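You operate a simulated robot arm through the tools that you are given. There is no shell and no other tool. Be economical: measure what you need, move in short steps, check, and stop when the job is done.

You run a simulated robot arm. Do the job below in one go: nothing can be reset, and whatever is moved stays where it is left.

JOB
Line twelve has snapped: open its clamp, rethread it and shut the clamp.
Fine: the bead goes to its park peg to pick up the wire, then back to its post.

Only the result counts: the job must be done as asked and must still hold three seconds after the hand-in. Knocking over, shifting, dropping, spilling or breaking anything else fails it.

ROBOT AND FRAMES
A 7-joint arm with a two-finger parallel gripper, fixed in place. Base frame: the origin is at the foot of the arm, x ahead of it, y to its left, z up. Readings come in cm, degrees, newtons and seconds.
With the tool pointing down near the work surface it reaches from about 10 to 86 cm from the base axis. Its first joint turns from -115.0 to 115.0 degrees. Payload 3.91 kg.
The tool frame sits at the grasp point between the pads (the TCP): z along the fingers, y along the line on which they close. The tips reach 3 cm beyond it. Largest opening 11 cm; finger width 2, thickness 1; the body of the gripper, 4.8 by 11.2 cm, starts 5.5 cm behind the TCP.
Orientation is that of the tool frame in the base frame, as [roll, pitch, yaw] about the fixed x, y, z axes, in that order (R = Rz(yaw) Ry(pitch) Rx(roll)). With the fingers straight down and closing along the base's y, the tool's x points along the base's -x, its y along +y and its z along -z.

CONTROLS
- The arm moves only by the tool play_rows. Its argument "deltas" is a list of rows, each a list of 7 numbers: the turn, a rotation vector about the base's x, y, z in degrees, then the shift along the base's x, y, z in cm, then the closure in counts, from 0 (fully open) to 255 (shut). In form: [[ax, ay, az, x, y, z, grip], ...]. A call has 1 to 8 rows; each row shifts and turns the commanded pose from where the row before left it. Each row takes 0.2 s and may step no farther than 5 cm and 8.6 degrees from the row before; otherwise, or with a gripper value out of range, the whole call is refused. A pose out of reach is approached as far as the arm can. The call stops where the force on the tool passes 50 N (or 10 N more than at its start, if that is more) or the arm is blocked; 0.2 s more then pass. Each finger travels about 15.3 cm/s and halts on what it meets, pressing with about 38 N; the grip force reading is that of the motor and also rises with nothing between the fingers. The clock runs only during rows and for 0.2 s after the last one: add rows that do not move to give the fingers time. It gives the time, the measured TCP pose, the force on the tool (base axes), the opening and the grip force at its end, in the units of the frame above (readings bear some noise), with the torque about the TCP (base axes, N m) and any sound that the robot's microphone picked up.
- Cameras (640 x 400 px; columns grow to the right, rows downward): "scene" is fixed at [22.29, -50.86, 206.35]; the picture's right is [0.55, -0.84, 0.00], its down [-0.62, -0.41, -0.68] and it looks along [0.56, 0.37, -0.74] (base axes); focal length 347 px, centre (320, 200). "wrist" rides on the gripper at [7.2, 1.7, -10.3] in the tool frame; the picture's right is [-0.23, 0.97, 0.00], its down [-0.76, -0.18, -0.62] and it looks along [-0.61, -0.14, 0.78] (tool axes); focal length 222 px, centre (320, 200). There is no depth. A picture from a camera that has moved, and an enlarged one, comes with that camera's place and axes in the base frame and with its lens. The place of the scene camera against the robot may be out by one fixed shift of up to 1.8 cm in any direction.
- capture(camera): a new picture of that camera. The clock stands still meanwhile.
- raise_lower(by): slides the trunk up (or, below 0, down) by that many cm; the arm rides with it, the base frame stays. It gives what a move gives, with no picture.
- inspect(camera, box): a new picture of the part [left, top, right, bottom] of that camera's present view, enlarged. The clock stands still meanwhile.
- sign_off(): hands the job in; it is judged then, once.

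Work in short steps. Places have to be worked out from the pictures, the camera data and where the tool is seen: move nearer, look again, correct. Check each grasp and each placing, and mend what went wrong. You have 120 turns and 84 pictures in all, those below and enlarged ones among them. Open the gripper and draw the arm clear of the work before you hand the job in, unless the task says otherwise; then end with one line.

The tools are called after "Call:" as a command line: name --pt "numbers of a row" for each row, then --argument value for the rest, lists and objects as JSON in quotes. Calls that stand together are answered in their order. play_rows: Moves the arm, as the interface text tells. Its arguments: {"type":"object","properties":{"deltas":{"type":"array"}},"required":["deltas"]} The other tools are called the same way: raise_lower (by) slides the trunk up or down; capture (camera) takes a picture; inspect (camera, box) takes an enlarged picture of a part of a camera's view; sign_off () hands the job in.

At the start:

```text
time_s: 0.0
tool_pos: [54.85, -8.3, 163.82]
tool_rot: [180.0, 0.0, -179.9]
wrist_force: [-0.2, 0.5, -0.8]
wrist_torque: [0.0, -0.01, 0.0]
grip_width: 11.01
gripper_force: 0.0
trunk travel left (down, up): [-92.5, 6.5]
```

scene: 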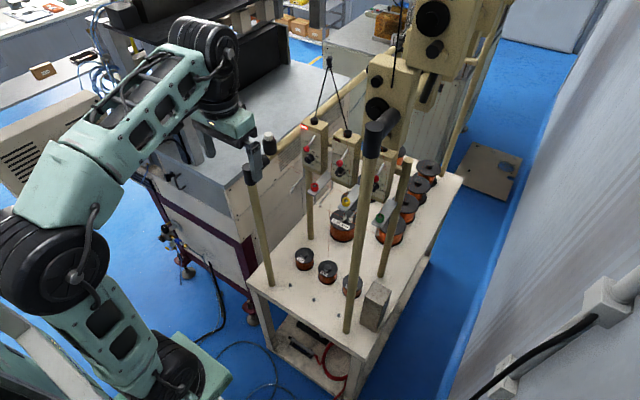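
wrist: 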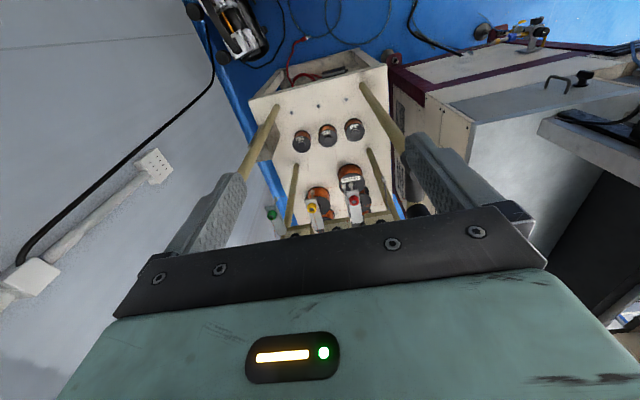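

The scene shows a wire-tensioner stand with spools and coloured-handle clamps. I'll enlarge the work area first.

Call:
inspect --camera "scene" --box '[270, 90, 430, 190]'

Call:
inspect --camera "scene" --box '[270, 170, 430, 270]'

Call:
inspect --camera "wrist" --box '[240, 60, 440, 240]'

```text
4.00 times, centred on (350, 140) of scene
camera zoom: at [22.29, -50.86, 206.35], right [0.55, -0.84, 0.0], down [-0.62, -0.41, -0.68], along [0.56, 0.37, -0.74], focal length 1387 px, centre (200, 440)
```

zoom: 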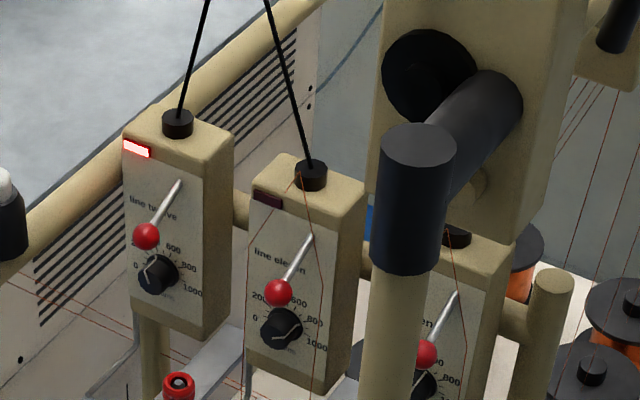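

```text
4.00 times, centred on (350, 220) of scene
camera zoom: at [22.29, -50.86, 206.35], right [0.55, -0.84, 0.0], down [-0.62, -0.41, -0.68], along [0.56, 0.37, -0.74], focal length 1387 px, centre (200, 120)
```

zoom: 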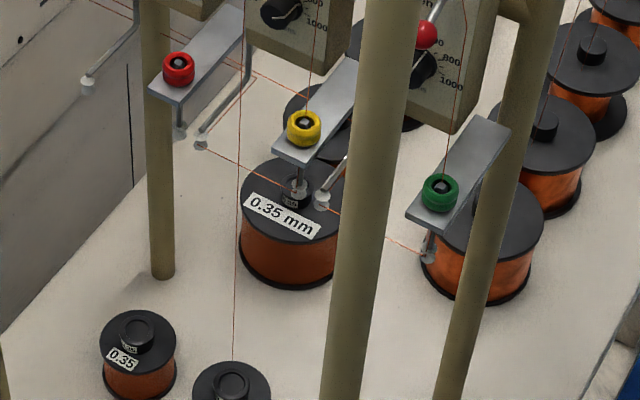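

```text
2.22 times, centred on (340, 150) of wrist
camera zoom: at [47.73, -6.66, 174.32], right [0.23, 0.97, 0.0], down [0.76, -0.18, 0.62], along [0.61, -0.14, -0.78], focal length 494 px, centre (276, 311)
```

zoom: 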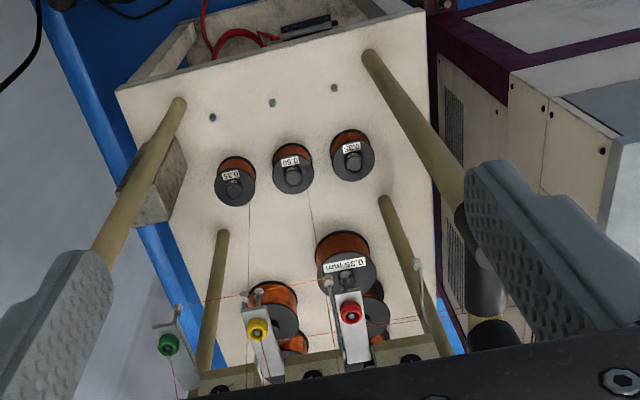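

Red bead is around (86, -6, 127); tall front posts stand near (71, 6.5) and (71, -31). I'll pull back and pitch the hand up so the wrist camera sees the panel fronts.

Call:
play_rows --pt "0 -8 0 -3 0 0 0" --pt "0 -8 0 -3 0 0 0" --pt "0 -8 0 -3 0 -2 0" --pt "0 -8 0 0 0 -4 0" --pt "0 0 0 0 0 -4 0"

Call:
capture --camera "wrist"

Call:
capture --camera "scene"

```text
time_s: 1.2
tool_pos: [54.33, -4.4, 152.4]
tool_rot: [180.0, 20.1, 179.9]
wrist_force: [-1.3, 0.2, -0.1]
wrist_torque: [0.0, -0.07, 0.01]
grip_width: 11.01
gripper_force: 0.0
out of reach, approached as far as the arm can: row 2, 3, 4
trunk travel left (down, up): [-92.5, 6.5]
```

```text
78 pictures are left
camera wrist: at [44.05, -2.89, 159.72], right [0.21, 0.97, 0.08], down [0.5, -0.18, 0.85], along [0.84, -0.14, -0.53], focal length 222 px, centre (320, 200)
```

wrist: 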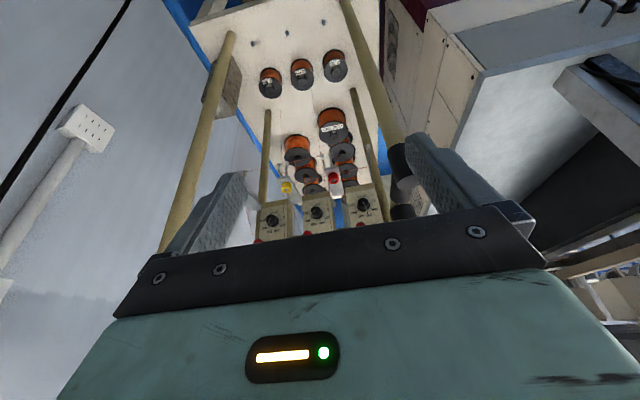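

```text
77 pictures are left
```

scene: 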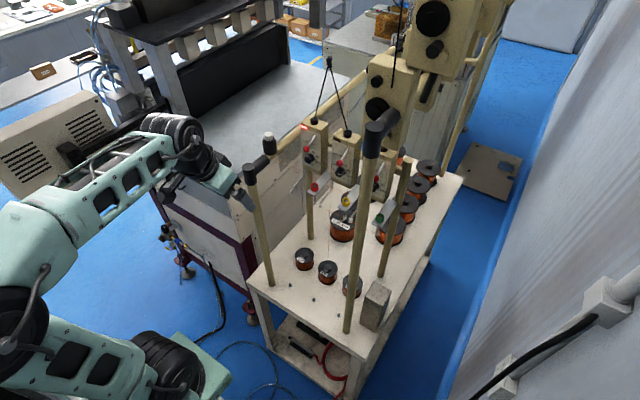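

The left post tops out near z 137, and the right one is taller. I'll lower the trunk so the arm works at a comfortable height, then look at the panels from the front.

Call:
raise_lower --by -15

Call:
play_rows --pt "0 -8 0 0 0 0 0" --pt "0 -8 0 0 0 0 0"

Call:
capture --camera "wrist"

```text
time_s: 3.0
tool_pos: [54.41, -4.52, 137.45]
tool_rot: [180.0, 20.0, -180.0]
wrist_force: [-0.8, -0.4, -0.2]
wrist_torque: [0.0, -0.02, -0.01]
grip_width: 11.0
gripper_force: 0.1
trunk travel left (down, up): [-77.5, 21.5]
```

```text
time_s: 3.5
tool_pos: [58.33, -3.72, 134.32]
tool_rot: [-180.0, 32.0, 179.9]
wrist_force: [-0.4, 0.0, -0.3]
wrist_torque: [0.01, -0.02, 0.01]
grip_width: 10.99
gripper_force: 0.2
out of reach, approached as far as the arm can: row 1, 2
trunk travel left (down, up): [-77.5, 21.5]
```

```text
76 pictures are left
camera wrist: at [46.66, -2.13, 139.44], right [0.19, 0.97, 0.12], down [0.32, -0.18, 0.93], along [0.93, -0.14, -0.34], focal length 222 px, centre (320, 200)
```

wrist: 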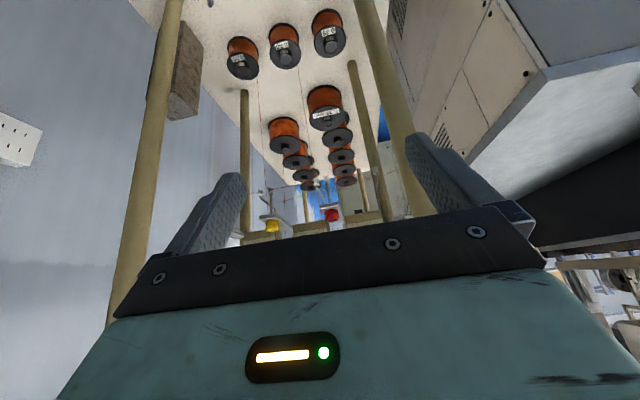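

The image is upside-down and the pitch hits a limit this close in. I'll go back to fingers-down and bring the camera nearer, above and in front of the units.

Call:
play_rows --pt "0 8 0 0 0 4 0" --pt "0 8 0 0 -2 4 0" --pt "0 8 0 2 -2 4 0" --pt "0 8 0 3 -2 3 0" --pt "0 0 0 3 -1 2 0"

Call:
capture --camera "wrist"

```text
time_s: 4.8
tool_pos: [66.34, -10.98, 151.08]
tool_rot: [180.0, -0.3, -180.0]
wrist_force: [0.3, -0.2, 0.4]
wrist_torque: [0.0, -0.03, 0.03]
grip_width: 11.0
gripper_force: 0.0
trunk travel left (down, up): [-77.5, 21.5]
```

```text
75 pictures are left
camera wrist: at [59.14, -9.31, 161.68], right [0.23, 0.97, 0.0], down [0.76, -0.18, 0.62], along [0.6, -0.14, -0.78], focal length 222 px, centre (320, 200)
```

wrist: 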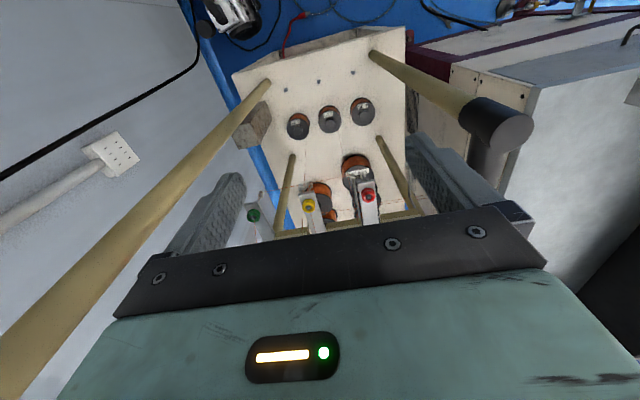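

The scene camera zoom is re-rendered sharply, so I'll use it at high magnification on line twelve's parts.

Call:
inspect --camera "scene" --box '[296, 115, 336, 140]'

Call:
inspect --camera "scene" --box '[285, 135, 341, 170]'

Call:
inspect --camera "scene" --box '[285, 165, 349, 205]'

Call:
inspect --camera "wrist" --box '[230, 150, 420, 240]'

```text
16.00 times, centred on (316, 128) of scene
camera zoom: at [22.29, -50.86, 206.35], right [0.55, -0.84, 0.0], down [-0.62, -0.41, -0.68], along [0.56, 0.37, -0.74], focal length 5549 px, centre (384, 1360)
```

zoom: 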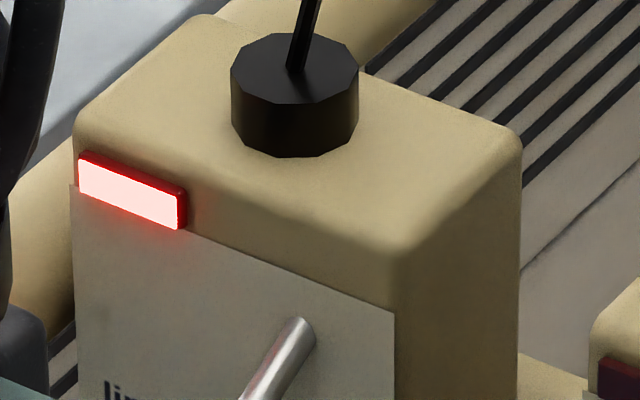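

```text
11.43 times, centred on (313, 152) of scene
camera zoom: at [22.29, -50.86, 206.35], right [0.55, -0.84, 0.0], down [-0.62, -0.41, -0.68], along [0.56, 0.37, -0.74], focal length 3964 px, centre (400, 743)
```

zoom: 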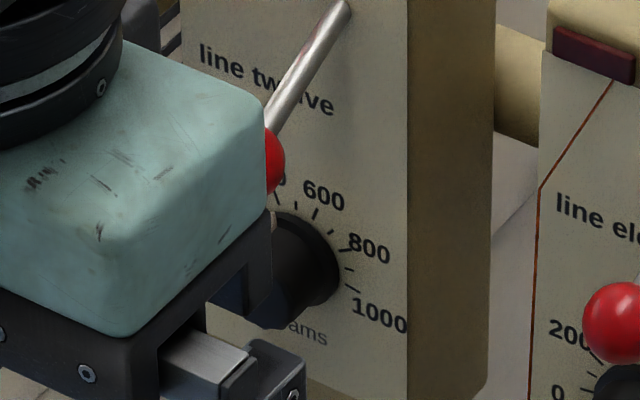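

```text
10.00 times, centred on (317, 185) of scene
camera zoom: at [22.29, -50.86, 206.35], right [0.55, -0.84, 0.0], down [-0.62, -0.41, -0.68], along [0.56, 0.37, -0.74], focal length 3468 px, centre (350, 350)
```

zoom: 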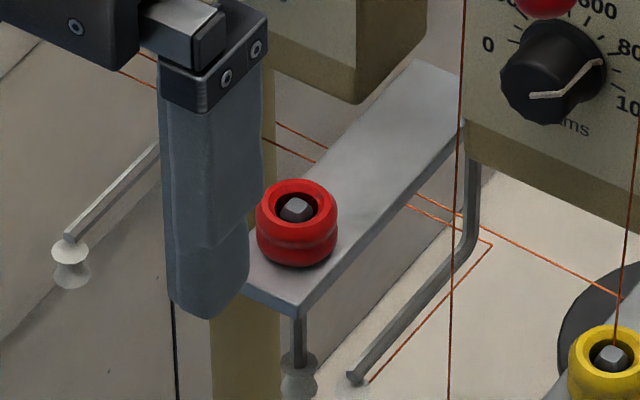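

```text
3.37 times, centred on (325, 195) of wrist
camera zoom: at [59.14, -9.31, 161.68], right [0.23, 0.97, 0.0], down [0.76, -0.18, 0.62], along [0.6, -0.14, -0.78], focal length 748 px, centre (303, 217)
```

zoom: 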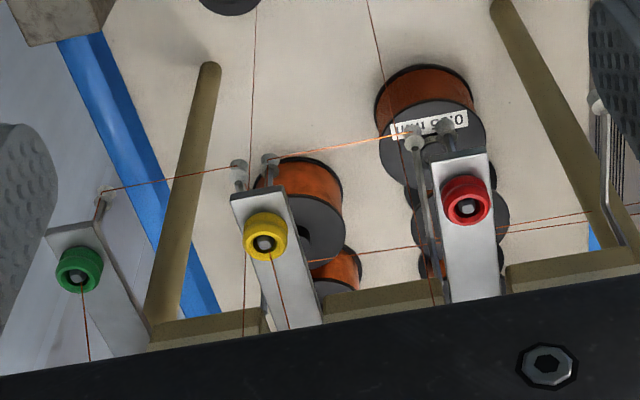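

The hand blocks the scene view; I'll back it off and inspect for the park peg and other details.

Call:
play_rows --pt "0 0 0 -4 1 2 0" --pt "0 0 0 -4 1 2 0" --pt "0 0 0 -4 1 2 0" --pt "0 0 0 -4 1 2 0"

Call:
inspect --camera "scene" --box '[276, 110, 340, 150]'

Call:
inspect --camera "scene" --box '[276, 145, 340, 185]'

Call:
inspect --camera "scene" --box '[286, 175, 350, 215]'

Call:
inspect --camera "scene" --box '[240, 210, 400, 310]'

```text
time_s: 5.8
tool_pos: [50.27, -7.01, 155.74]
tool_rot: [180.0, 0.0, 180.0]
wrist_force: [0.0, -0.4, 0.4]
wrist_torque: [-0.05, 0.06, -0.03]
grip_width: 10.99
gripper_force: 0.1
out of reach, approached as far as the arm can: row 2, 3, 4
trunk travel left (down, up): [-77.5, 21.5]
```

```text
10.00 times, centred on (308, 130) of scene
camera zoom: at [22.29, -50.86, 206.35], right [0.55, -0.84, 0.0], down [-0.62, -0.41, -0.68], along [0.56, 0.37, -0.74], focal length 3468 px, centre (440, 900)
```

zoom: 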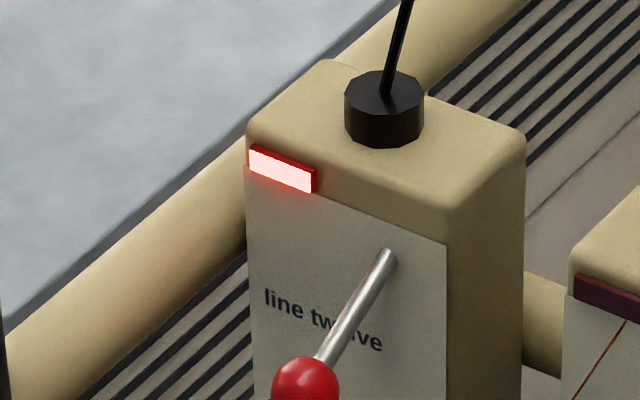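

```text
10.00 times, centred on (308, 165) of scene
camera zoom: at [22.29, -50.86, 206.35], right [0.55, -0.84, 0.0], down [-0.62, -0.41, -0.68], along [0.56, 0.37, -0.74], focal length 3468 px, centre (440, 550)
```

zoom: 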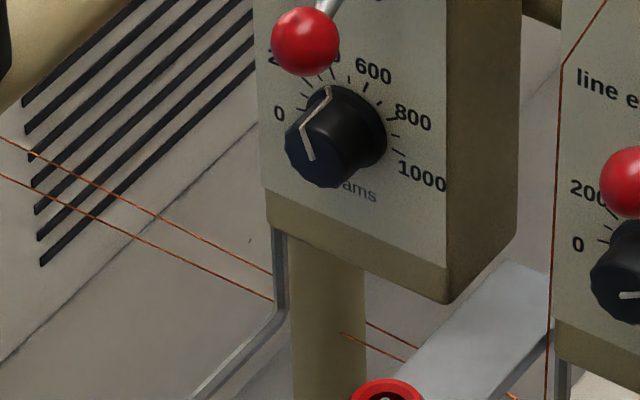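

```text
10.00 times, centred on (318, 195) of scene
camera zoom: at [22.29, -50.86, 206.35], right [0.55, -0.84, 0.0], down [-0.62, -0.41, -0.68], along [0.56, 0.37, -0.74], focal length 3468 px, centre (340, 250)
```

zoom: 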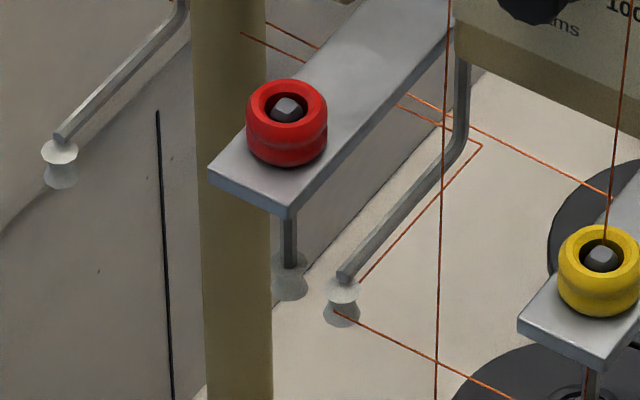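

```text
4.00 times, centred on (320, 260) of scene
camera zoom: at [22.29, -50.86, 206.35], right [0.55, -0.84, 0.0], down [-0.62, -0.41, -0.68], along [0.56, 0.37, -0.74], focal length 1387 px, centre (320, -40)
```

zoom: 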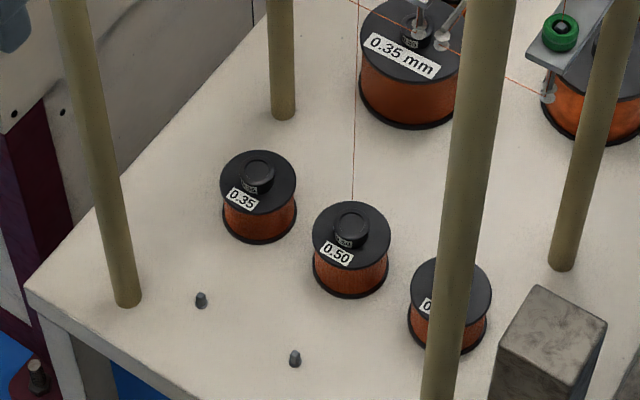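

Small dark pegs stand on the table in front of each front spool, resembling the bead posts, so they are likely the park pegs. I'll zoom in on them.

Call:
inspect --camera "scene" --box '[276, 270, 340, 310]'

Call:
inspect --camera "wrist" --box '[270, 90, 390, 165]'

Call:
inspect --camera "scene" --box '[286, 240, 342, 275]'

Call:
inspect --camera "scene" --box '[320, 130, 400, 180]'

```text
10.00 times, centred on (308, 290) of scene
camera zoom: at [22.29, -50.86, 206.35], right [0.55, -0.84, 0.0], down [-0.62, -0.41, -0.68], along [0.56, 0.37, -0.74], focal length 3468 px, centre (440, -700)
```

zoom: 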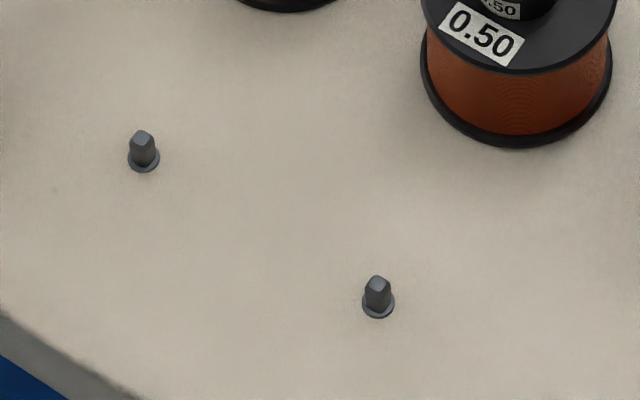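

```text
5.33 times, centred on (330, 128) of wrist
camera zoom: at [42.99, -5.44, 166.1], right [0.23, 0.97, 0.0], down [0.76, -0.18, 0.62], along [0.61, -0.14, -0.78], focal length 1185 px, centre (267, 587)
```

zoom: 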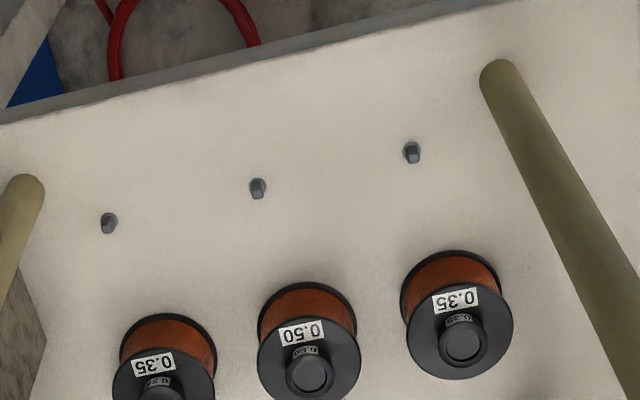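

```text
11.43 times, centred on (314, 258) of scene
camera zoom: at [22.29, -50.86, 206.35], right [0.55, -0.84, 0.0], down [-0.62, -0.41, -0.68], along [0.56, 0.37, -0.74], focal length 3964 px, centre (389, -457)
```

zoom: 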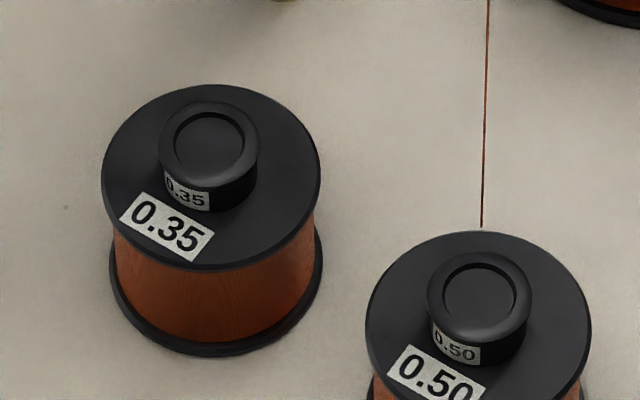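

```text
8.00 times, centred on (360, 155) of scene
camera zoom: at [22.29, -50.86, 206.35], right [0.55, -0.84, 0.0], down [-0.62, -0.41, -0.68], along [0.56, 0.37, -0.74], focal length 2775 px, centre (0, 560)
```

zoom: 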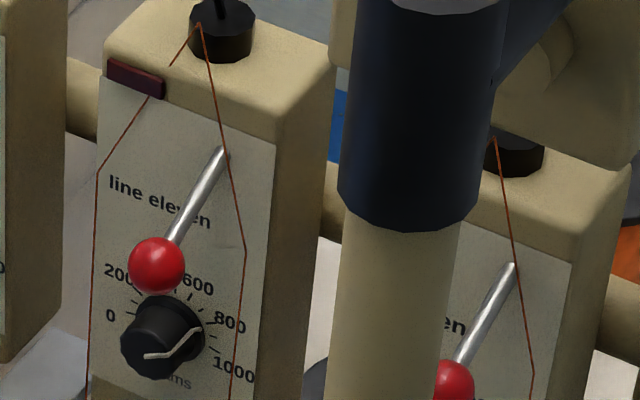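

Key geometry: twelve's park peg is about (74.5, -1.5, 75), the red bead about (86.5, -6, 127), and the lever seems to stick out of the panel near z 141. I'll approach with some pitch to triangulate the lever.

Call:
play_rows --pt "0 0 0 4 0 0 0" --pt "0 -6 0 4 -1 0 0" --pt "0 -7 0 4 -1 -1 0" --pt "0 -7 0 4 0 -2 0"

Call:
inspect --camera "wrist" --box '[220, 80, 460, 240]'

```text
time_s: 6.8
tool_pos: [66.04, -8.92, 152.81]
tool_rot: [-179.9, 20.0, -179.9]
wrist_force: [0.4, 0.6, 0.1]
wrist_torque: [0.0, 0.01, -0.01]
grip_width: 10.99
gripper_force: 0.0
trunk travel left (down, up): [-77.5, 21.5]
```

```text
2.50 times, centred on (340, 160) of wrist
camera zoom: at [55.71, -7.26, 160.16], right [0.21, 0.97, 0.08], down [0.5, -0.18, 0.85], along [0.84, -0.14, -0.53], focal length 555 px, centre (270, 300)
```

zoom: 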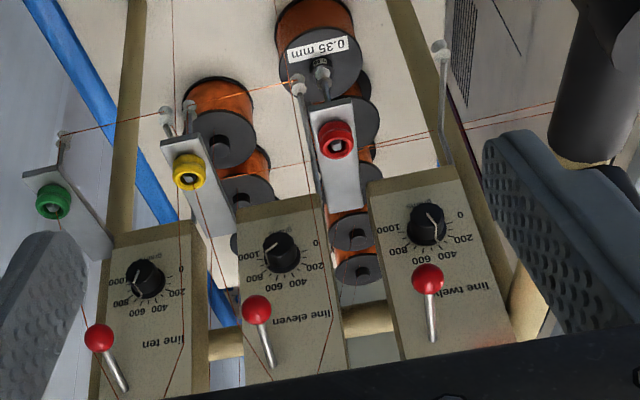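

Good triangulation: the ball is at about (89.0, -1.9, 139.3), its pivot at (93.2, -2.1, 142), so the lever tilts down (shut) and opens upward. I'll bring a half-open, tilted gripper up to just above the ball.

Call:
play_rows --pt "0 0 0 4 2 0 140" --pt "0 -5 0 4 2 -1 140" --pt "0 0 0 4 2 -1 140" --pt "0 0 0 4 1.07 -1 140"

Call:
inspect --camera "scene" --box '[256, 90, 352, 150]'

Call:
capture --camera "wrist"

```text
time_s: 7.8
tool_pos: [81.88, -1.84, 149.98]
tool_rot: [-180.0, 25.0, 180.0]
wrist_force: [-1.1, -0.5, 0.5]
wrist_torque: [0.03, -0.02, 0.0]
grip_width: 4.97
gripper_force: 0.0
trunk travel left (down, up): [-77.5, 21.5]
```

```text
6.67 times, centred on (304, 120) of scene
camera zoom: at [22.29, -50.86, 206.35], right [0.55, -0.84, 0.0], down [-0.62, -0.41, -0.68], along [0.56, 0.37, -0.74], focal length 2312 px, centre (427, 733)
```

zoom: 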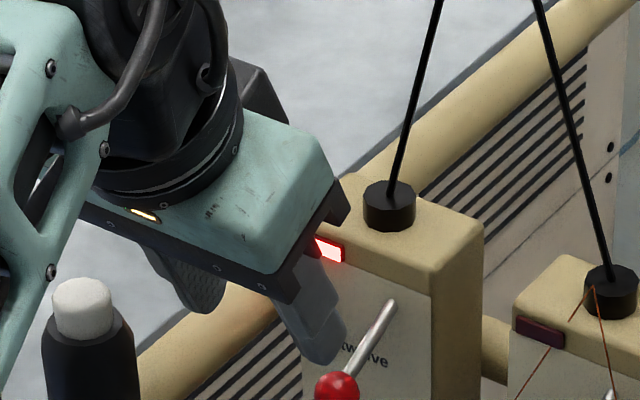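

```text
60 pictures are left
camera wrist: at [71.04, -0.27, 156.31], right [0.21, 0.97, 0.1], down [0.43, -0.18, 0.89], along [0.88, -0.14, -0.45], focal length 222 px, centre (320, 200)
```

wrist: 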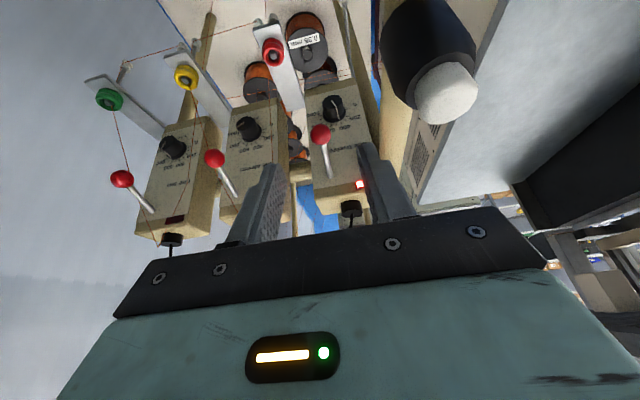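

The ball lies at about (89.0, -2.2, 139.1), between the finger lines. I descend along the tool axis so the fingers straddle it.

Call:
play_rows --pt "0 0 0 2.2 -0.36 -2.2 140" --pt "0 0 0 2 0 -2.3 140" --pt "0 0 0 1.2 0 -2.7 140" --pt "0 0 0 1.2 0 -2.7 140"

Call:
inspect --camera "scene" --box '[276, 110, 340, 150]'

Call:
inspect --camera "wrist" --box '[240, 110, 400, 210]'

```text
time_s: 8.8
tool_pos: [88.67, -1.98, 139.97]
tool_rot: [-179.9, 24.9, -180.0]
wrist_force: [-0.2, -0.7, 0.5]
wrist_torque: [0.01, 0.01, 0.01]
grip_width: 4.96
gripper_force: 0.0
trunk travel left (down, up): [-77.5, 21.5]
```

```text
10.00 times, centred on (308, 130) of scene
camera zoom: at [22.29, -50.86, 206.35], right [0.55, -0.84, 0.0], down [-0.62, -0.41, -0.68], along [0.56, 0.37, -0.74], focal length 3468 px, centre (440, 900)
```

zoom: 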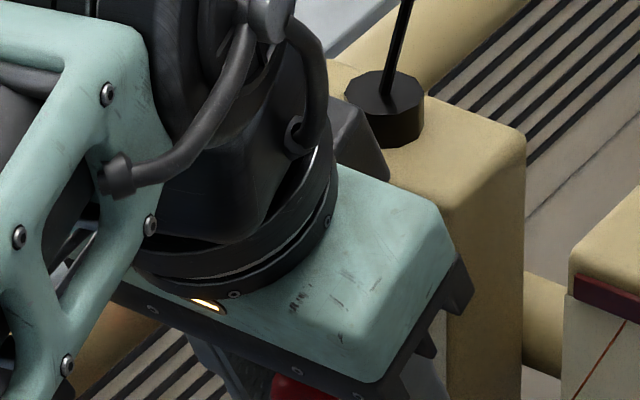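

```text
4.00 times, centred on (320, 160) of wrist
camera zoom: at [77.83, -0.38, 146.46], right [0.21, 0.97, 0.1], down [0.43, -0.18, 0.89], along [0.88, -0.14, -0.45], focal length 888 px, centre (320, 360)
```

zoom: 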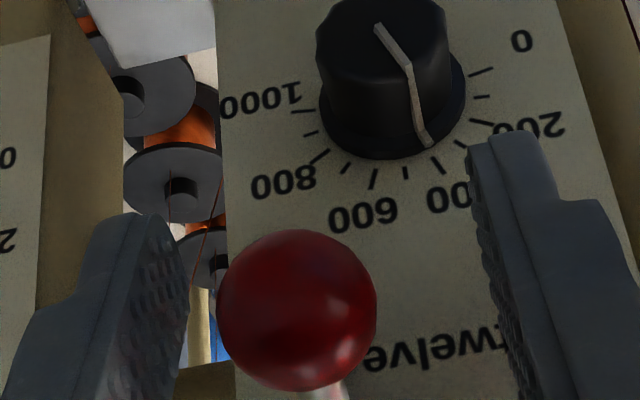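

The ball sits at y≈-2.4, between the fingers. I'll centre on it and close.

Call:
play_rows --pt "0 0 0 0 -0.45 0 140" --pt "0 0 0 0 0 0 215" --pt "0 0 0 0 0 0 215"

```text
time_s: 9.6
tool_pos: [88.75, -2.08, 140.09]
tool_rot: [180.0, 25.0, -179.9]
wrist_force: [3.0, 15.8, 1.0]
wrist_torque: [-0.05, 0.0, -0.15]
grip_width: 1.99
gripper_force: 45.0
trunk travel left (down, up): [-77.5, 21.5]
```

Ball gripped (2.0 cm), with a sideways load of 16 N that I'll relieve while lifting along the lever's arc.

Call:
play_rows --pt "0 0 0 0 0.3 0 215" --pt "0 0 0 -0.56 0 1.2 215" --pt "0 0 0 -0.25 0 1.5 215"

```text
time_s: 10.3
tool_pos: [87.83, -2.26, 142.65]
tool_rot: [-179.9, 25.0, 180.0]
wrist_force: [0.7, 11.6, -0.6]
wrist_torque: [0.06, 0.0, -0.08]
grip_width: 2.28
gripper_force: 5.6
trunk travel left (down, up): [-77.5, 21.5]
```

The lever follows upward with little resistance. Continuing the arc.

Call:
play_rows --pt "0 0 0 0.25 0.2 1.5 215" --pt "0 0 0 0.56 0 1.2 215" --pt "0 0 0 0 0 0 215"

Call:
inspect --camera "wrist" --box '[240, 110, 400, 210]'

```text
time_s: 11.2
tool_pos: [87.99, -2.17, 144.55]
tool_rot: [-179.9, 25.0, 179.8]
wrist_force: [1.4, 3.1, 0.9]
wrist_torque: [0.05, -0.07, -0.06]
grip_width: 1.93
gripper_force: 1.6
out of reach, approached as far as the arm can: row 2
trunk travel left (down, up): [-77.5, 21.5]
```

```text
4.00 times, centred on (320, 160) of wrist
camera zoom: at [77.1, -0.48, 150.87], right [0.21, 0.97, 0.09], down [0.43, -0.18, 0.89], along [0.88, -0.14, -0.45], focal length 888 px, centre (320, 360)
```

zoom: 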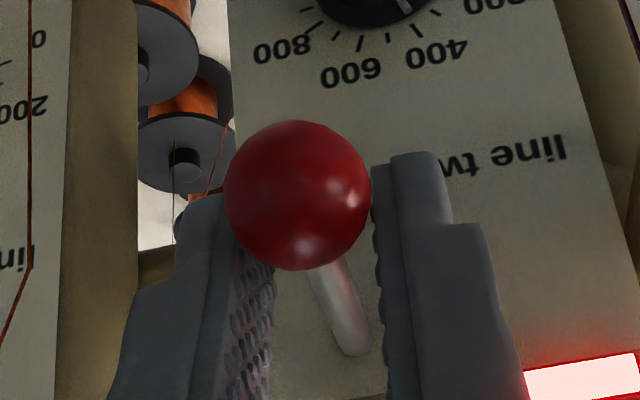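

The fingers slipped up the ball and the lever is about horizontal, not fully up. The arm is near its reach limit there, so I'll release, raise the trunk for better reach, and look.

Call:
play_rows --pt "0 0 0 0 0 0 140" --pt "0 0 0 0 0 0 140"

Call:
raise_lower --by 8

Call:
inspect --camera "wrist" --box '[220, 80, 420, 205]'

```text
time_s: 11.8
tool_pos: [88.02, -2.2, 144.51]
tool_rot: [-180.0, 24.9, -179.9]
wrist_force: [0.0, -0.2, 0.2]
wrist_torque: [-0.02, -0.01, 0.0]
grip_width: 4.96
gripper_force: 0.0
trunk travel left (down, up): [-77.5, 21.5]
```

```text
time_s: 12.9
tool_pos: [88.06, -2.1, 152.51]
tool_rot: [180.0, 24.8, 179.9]
wrist_force: [0.1, 0.0, -0.4]
wrist_torque: [0.02, 0.03, -0.02]
grip_width: 4.98
gripper_force: 0.3
trunk travel left (down, up): [-85.5, 13.5]
```

```text
3.20 times, centred on (320, 142) of wrist
camera zoom: at [77.1, -0.45, 158.85], right [0.21, 0.97, 0.1], down [0.43, -0.18, 0.89], along [0.88, -0.14, -0.45], focal length 711 px, centre (320, 384)
```

zoom: 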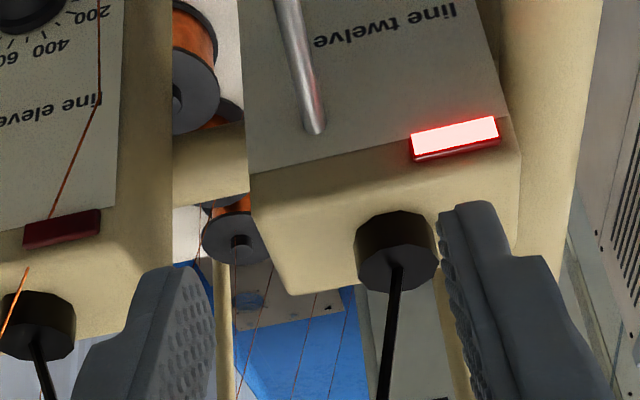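

Call:
inspect --camera "wrist" --box '[220, 0, 420, 125]'

```text
3.20 times, centred on (320, 62) of wrist
camera zoom: at [77.1, -0.45, 158.85], right [0.21, 0.97, 0.1], down [0.43, -0.18, 0.89], along [0.88, -0.14, -0.45], focal length 711 px, centre (320, 640)
```

zoom: 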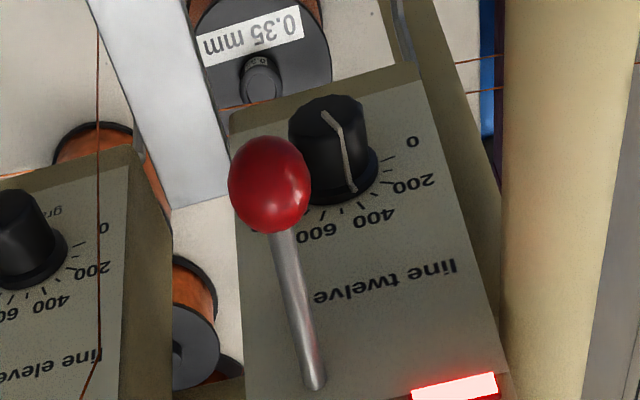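

The lever dropped back, so it is presumably bistable and must go past centre. I'll straddle the ball more deeply and grip at full force this time.

Call:
play_rows --pt "0 0 0 -0.9 -0.1 -3.7 140" --pt "0 0 0 -0.8 -0.1 -3.8 140" --pt "0 0 0 1.2 0 -2.7 140" --pt "0 0 0 1.2 0 -2.6 140" --pt "0 0 0 0 0 0 140"

Call:
inspect --camera "wrist" --box '[240, 110, 400, 210]'

```text
time_s: 14.1
tool_pos: [88.72, -2.25, 139.6]
tool_rot: [180.0, 24.8, 179.9]
wrist_force: [0.1, 0.4, 0.2]
wrist_torque: [-0.01, 0.01, -0.01]
grip_width: 4.97
gripper_force: 0.1
trunk travel left (down, up): [-85.5, 13.5]
```

```text
4.00 times, centred on (320, 160) of wrist
camera zoom: at [77.88, -0.64, 146.05], right [0.21, 0.97, 0.1], down [0.43, -0.18, 0.89], along [0.88, -0.14, -0.45], focal length 888 px, centre (320, 360)
```

zoom: 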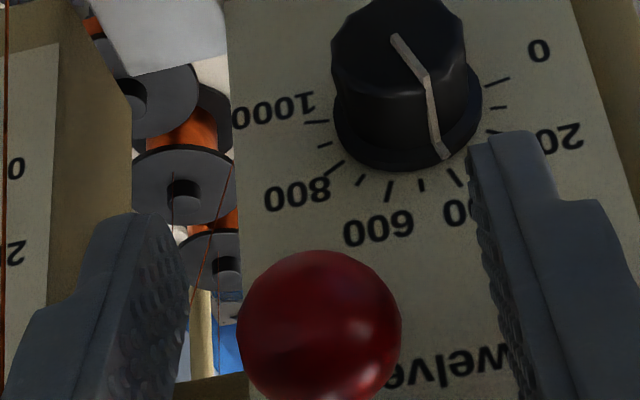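

The ball is nicely centred near the TCP. Closing at full force, then lifting along the arc.

Call:
play_rows --pt "0 0 0 0 0 0 255" --pt "0 0 0 0 0 0 255" --pt "0 0 0 -0.45 0 0.9 255" --pt "0 0 0 -0.3 0 1.1 255" --pt "0 0 0 -0.1 0 1.1 255"

```text
time_s: 15.3
tool_pos: [87.94, -2.1, 142.51]
tool_rot: [-180.0, 24.5, 180.0]
wrist_force: [-2.8, 8.7, -20.6]
wrist_torque: [-0.01, 0.86, -0.09]
grip_width: 1.97
gripper_force: 44.9
trunk travel left (down, up): [-85.5, 13.5]
```

Firm grip, and the lever resists with 20 N as it should. Continuing past centre.

Call:
play_rows --pt "0 0 0 0.1 0 1.2 255" --pt "0 0 0 0.3 0 1.1 255" --pt "0 0 0 0.4 0 0.9 255"

Call:
inspect --camera "wrist" --box '[240, 110, 400, 210]'

```text
time_s: 16.1
tool_pos: [88.71, -2.16, 145.58]
tool_rot: [-179.9, 24.4, -180.0]
wrist_force: [-6.3, 11.4, -26.8]
wrist_torque: [0.23, 1.1, 0.1]
grip_width: 0.69
gripper_force: 44.7
trunk travel left (down, up): [-85.5, 13.5]
```

```text
4.00 times, centred on (320, 160) of wrist
camera zoom: at [77.9, -0.48, 152.07], right [0.21, 0.97, 0.09], down [0.44, -0.18, 0.88], along [0.88, -0.14, -0.46], focal length 888 px, centre (320, 360)
```

zoom: 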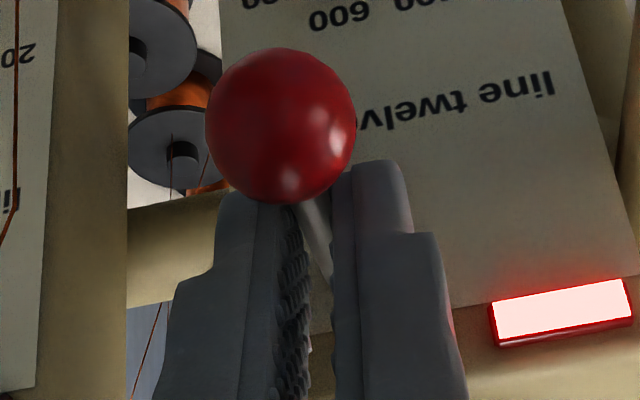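

The ball slid below the fingertips, which now pinch the rod right behind it, with 27 N resisting. I'll try another small lift on the rod to learn whether it still turns.

Call:
play_rows --pt "0 0 0 0.1 0 0.5 255" --pt "0 0 0 0.1 0 0.5 255"

Call:
inspect --camera "wrist" --box '[240, 110, 400, 210]'

```text
time_s: 16.7
tool_pos: [89.06, -2.0, 146.66]
tool_rot: [179.9, 24.7, 180.0]
wrist_force: [-5.5, 11.1, -26.0]
wrist_torque: [0.38, 1.04, 0.04]
grip_width: 0.67
gripper_force: 45.0
trunk travel left (down, up): [-85.5, 13.5]
```

```text
4.00 times, centred on (320, 160) of wrist
camera zoom: at [78.13, -0.49, 153.15], right [0.21, 0.97, 0.09], down [0.43, -0.18, 0.88], along [0.88, -0.14, -0.46], focal length 888 px, centre (320, 360)
```

zoom: 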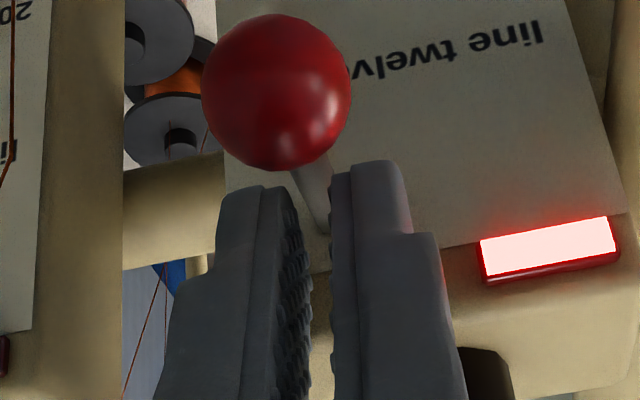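

The ball rose a bit more, now slightly above pivot level, with a steady 26 N. I'll keep lifting.

Call:
play_rows --pt "0 0 0 0.15 0 0.6 255" --pt "0 0 0 0.15 0 0.6 255" --pt "0 0 0 0.2 0 0.6 255"

Call:
inspect --camera "wrist" --box '[240, 90, 400, 190]'

```text
time_s: 17.5
tool_pos: [89.28, -2.39, 148.79]
tool_rot: [-179.9, 24.9, 179.9]
wrist_force: [-0.2, 0.0, -0.1]
wrist_torque: [0.03, 0.03, 0.02]
grip_width: 0.0
gripper_force: 38.3
trunk travel left (down, up): [-85.5, 13.5]
```

```text
4.00 times, centred on (320, 140) of wrist
camera zoom: at [78.42, -0.71, 155.13], right [0.21, 0.97, 0.1], down [0.43, -0.18, 0.89], along [0.88, -0.14, -0.45], focal length 888 px, centre (320, 440)
```

zoom: 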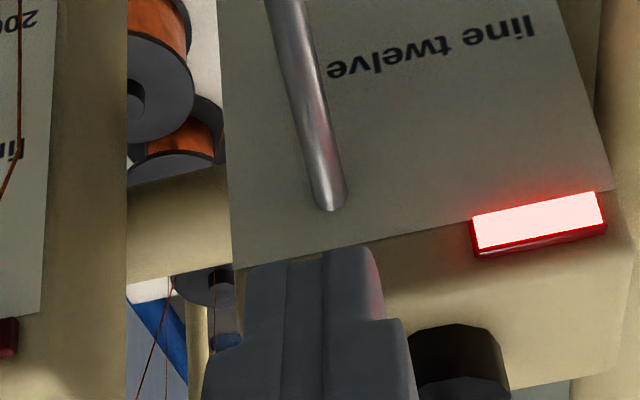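

It slipped off and sprang down again: I need a positive push from below. I'll back off and pitch the closed fingers further forward to get under the ball.

Call:
play_rows --pt "0 0 0 -4 -0.2 1 255" --pt "0 -7 0 -4 -0.2 0 255" --pt "0 -8 0 -2 0 -1 255" --pt "0 -8 0 0 0 -2 255" --pt "0 -8 0 0 0 -2 255" --pt "0 -4 0 0 0 -2 255"

Call:
capture --camera "wrist"

Call:
capture --camera "scene"

```text
time_s: 18.9
tool_pos: [79.41, -2.72, 142.49]
tool_rot: [179.9, 59.9, -179.9]
wrist_force: [0.4, -0.3, -0.2]
wrist_torque: [-0.01, -0.03, 0.0]
grip_width: 0.0
gripper_force: 37.3
trunk travel left (down, up): [-85.5, 13.5]
```

```text
50 pictures are left
camera wrist: at [66.86, -1.11, 141.52], right [0.11, 0.97, 0.2], down [-0.16, -0.18, 0.97], along [0.98, -0.14, 0.13], focal length 222 px, centre (320, 200)
```

wrist: 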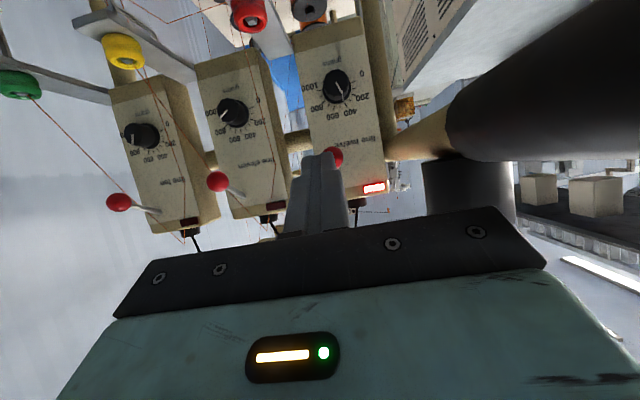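

```text
49 pictures are left
```

scene: 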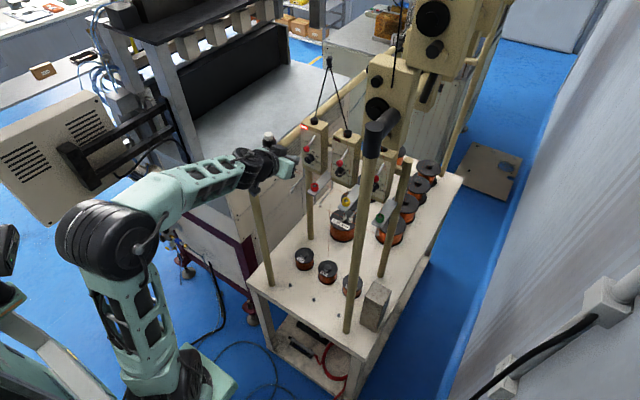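

Pitch 60° achieved. I'll lower to below the ball's height and slide forward under it.

Call:
play_rows --pt "0 0 0 0 0.1 -2.5 255" --pt "0 0 0 0 0 -2.7 255" --pt "0 0 0 3 0 0 255" --pt "0 0 0 2 0 0 255" --pt "0 0 0 1.7 0 0 255"

Call:
inspect --camera "wrist" --box '[220, 70, 420, 220]'

Call:
inspect --camera "scene" --box '[256, 115, 336, 165]'

```text
time_s: 20.1
tool_pos: [86.08, -2.6, 137.55]
tool_rot: [-180.0, 59.9, 180.0]
wrist_force: [-0.1, -0.4, -0.8]
wrist_torque: [0.0, 0.01, 0.04]
grip_width: 0.02
gripper_force: 37.5
trunk travel left (down, up): [-85.5, 13.5]
```

```text
2.67 times, centred on (320, 145) of wrist
camera zoom: at [73.65, -0.97, 136.61], right [0.11, 0.97, 0.2], down [-0.16, -0.18, 0.97], along [0.98, -0.14, 0.13], focal length 592 px, centre (320, 347)
```

zoom: 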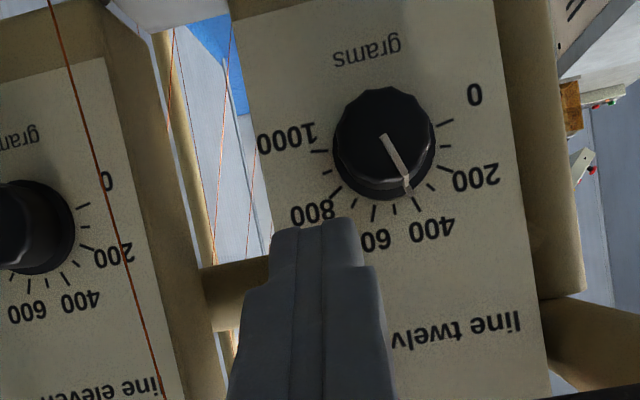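

```text
8.00 times, centred on (296, 140) of scene
camera zoom: at [22.29, -50.86, 206.35], right [0.55, -0.84, 0.0], down [-0.62, -0.41, -0.68], along [0.56, 0.37, -0.74], focal length 2775 px, centre (512, 680)
```

zoom: 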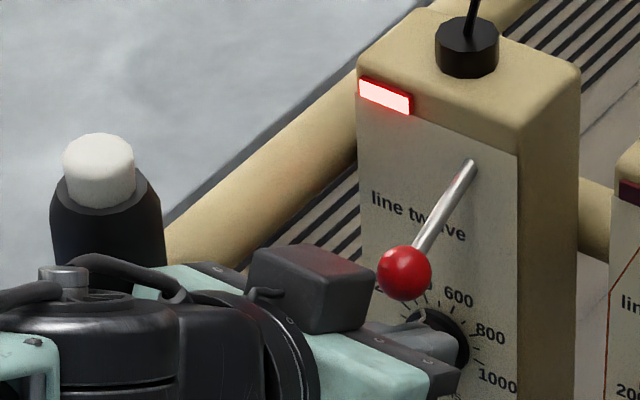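

The fingertip is under the ball. Lifting upward now in steps.

Call:
play_rows --pt "0 0 0 0 0 1.2 255" --pt "0 0 0 0 0 1.2 255" --pt "0 0 0 0 0 1.2 255" --pt "0 0 0 0.1 0 1 255"

Call:
inspect --camera "scene" --box '[256, 115, 336, 165]'

```text
time_s: 21.1
tool_pos: [86.24, -2.52, 142.33]
tool_rot: [179.9, 60.1, 180.0]
wrist_force: [0.1, 0.7, -0.5]
wrist_torque: [0.03, 0.0, 0.0]
grip_width: 0.01
gripper_force: 37.5
trunk travel left (down, up): [-85.5, 13.5]
```

```text
8.00 times, centred on (296, 140) of scene
camera zoom: at [22.29, -50.86, 206.35], right [0.55, -0.84, 0.0], down [-0.62, -0.41, -0.68], along [0.56, 0.37, -0.74], focal length 2775 px, centre (512, 680)
```

zoom: 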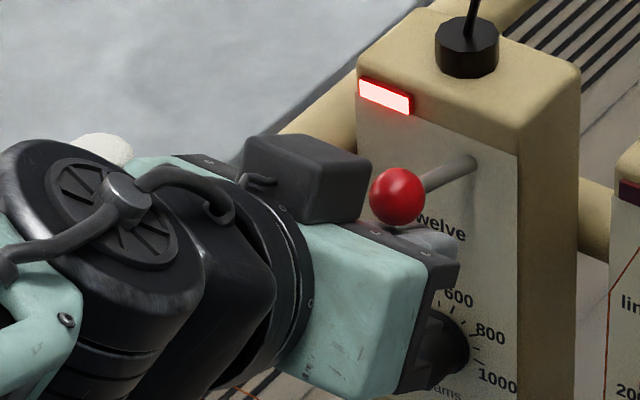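

The ball rose and the force is now zero, so it probably snapped over. I'll lower the hand away and see if it stays up.

Call:
play_rows --pt "0 0 0 0 0 -1.5 255" --pt "0 0 0 -2 0 -1.5 255" --pt "0 0 0 -4 0 0 255" --pt "0 0 0 0 0 0 255"

Call:
inspect --camera "scene" --box '[276, 110, 372, 170]'

Call:
inspect --camera "wrist" --box '[160, 70, 420, 240]'

```text
time_s: 22.1
tool_pos: [80.12, -2.85, 139.07]
tool_rot: [-180.0, 59.9, 179.9]
wrist_force: [0.3, 1.0, 0.5]
wrist_torque: [-0.05, -0.02, -0.05]
grip_width: 0.0
gripper_force: 37.7
trunk travel left (down, up): [-85.5, 13.5]
```

```text
6.67 times, centred on (324, 140) of scene
camera zoom: at [22.29, -50.86, 206.35], right [0.55, -0.84, 0.0], down [-0.62, -0.41, -0.68], along [0.56, 0.37, -0.74], focal length 2312 px, centre (293, 600)
```

zoom: 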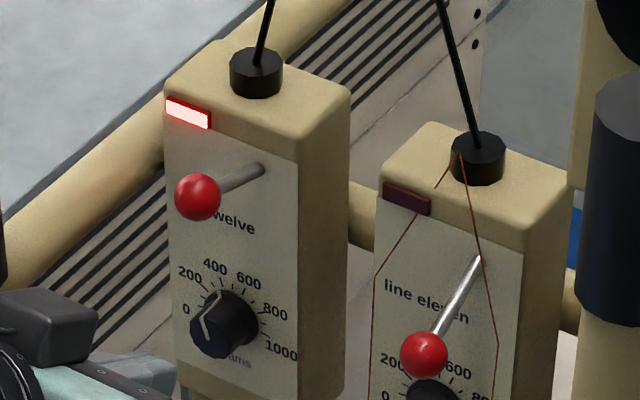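

```text
2.35 times, centred on (290, 155) of wrist
camera zoom: at [67.65, -1.26, 138.16], right [0.12, 0.97, 0.2], down [-0.16, -0.18, 0.97], along [0.98, -0.14, 0.13], focal length 523 px, centre (391, 306)
```

zoom: 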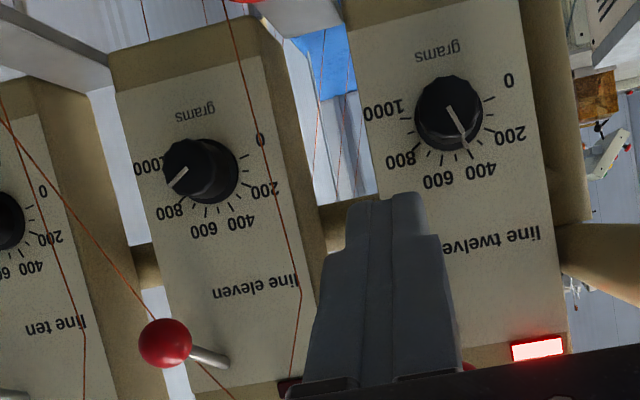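

The lever stays up: the clamp is open. Now to the bead: swing back to a 15° tilt with the fingers half open.

Call:
play_rows --pt "0 8 0 -1 -0.6 1.5 200" --pt "0 8 0 -1 -0.6 1.5 151" --pt "0 8 0 -0.5 -0.6 1.5 151" --pt "0 8 0 0 -0.6 1 151" --pt "0 8 0 0 -0.5 0 151" --pt "0 5 0 0 -0.4 0 151"

Call:
inspect --camera "wrist" --box '[240, 60, 440, 220]'

```text
time_s: 23.5
tool_pos: [78.73, -6.13, 142.66]
tool_rot: [-179.8, 18.4, 179.3]
wrist_force: [0.1, -0.3, 0.2]
wrist_torque: [-0.02, 0.02, 0.02]
grip_width: 4.51
gripper_force: 0.1
out of reach, approached as far as the arm can: row 1
trunk travel left (down, up): [-85.5, 13.5]
```

```text
2.50 times, centred on (340, 140) of wrist
camera zoom: at [68.58, -4.25, 150.15], right [0.23, 0.97, 0.07], down [0.52, -0.18, 0.83], along [0.82, -0.15, -0.55], focal length 555 px, centre (270, 350)
```

zoom: 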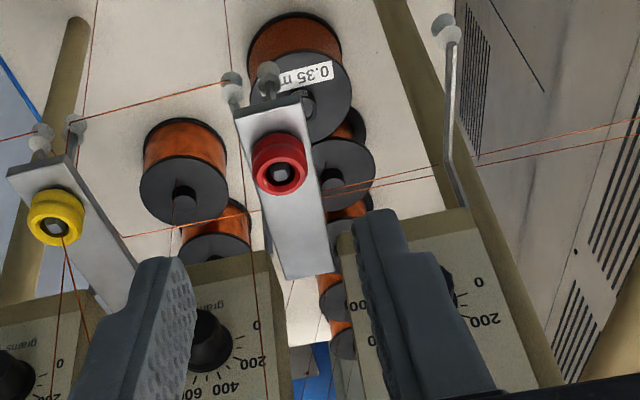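

The bead is confirmed at about (86.7, -6.2, 127). I'll move to just above it.

Call:
play_rows --pt "0 3.4 0.7 2.5 0 -2 151" --pt "0 0 0 2 -0.1 -3 151" --pt "0 0 0 1.7 0 -3.2 151" --pt "0 0 0 0 0 0 151"

Call:
inspect --camera "wrist" --box '[240, 80, 400, 200]'

Call:
inspect --camera "scene" --box '[276, 155, 356, 205]'

```text
time_s: 24.5
tool_pos: [85.03, -6.29, 134.26]
tool_rot: [-179.7, 15.0, -180.0]
wrist_force: [0.0, -0.1, 0.6]
wrist_torque: [-0.04, -0.01, -0.02]
grip_width: 4.49
gripper_force: 0.2
trunk travel left (down, up): [-85.5, 13.5]
```

```text
3.33 times, centred on (320, 140) of wrist
camera zoom: at [75.5, -4.61, 142.5], right [0.22, 0.97, 0.05], down [0.57, -0.17, 0.8], along [0.79, -0.15, -0.6], focal length 740 px, centre (320, 400)
```

zoom: 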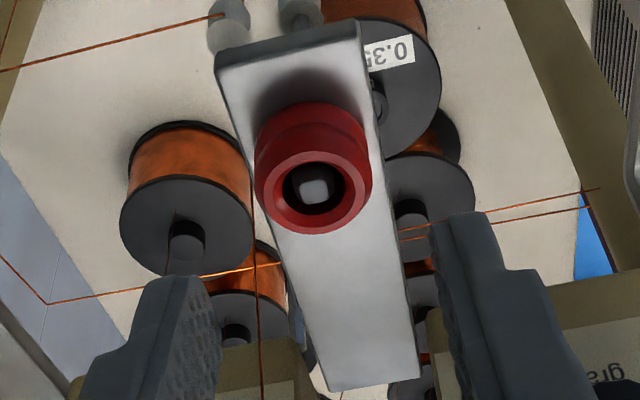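

```text
8.00 times, centred on (316, 180) of scene
camera zoom: at [22.29, -50.86, 206.35], right [0.55, -0.84, 0.0], down [-0.62, -0.41, -0.68], along [0.56, 0.37, -0.74], focal length 2775 px, centre (352, 360)
```

zoom: 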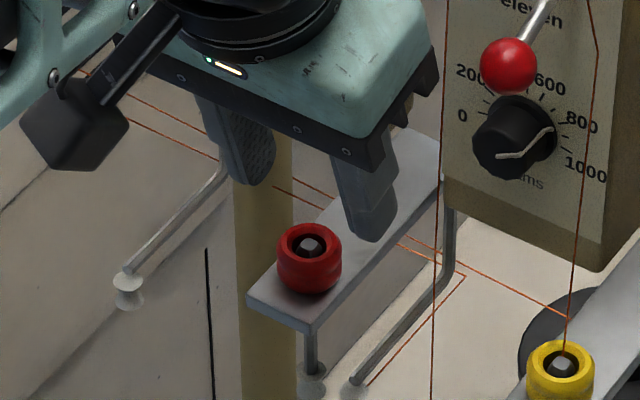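

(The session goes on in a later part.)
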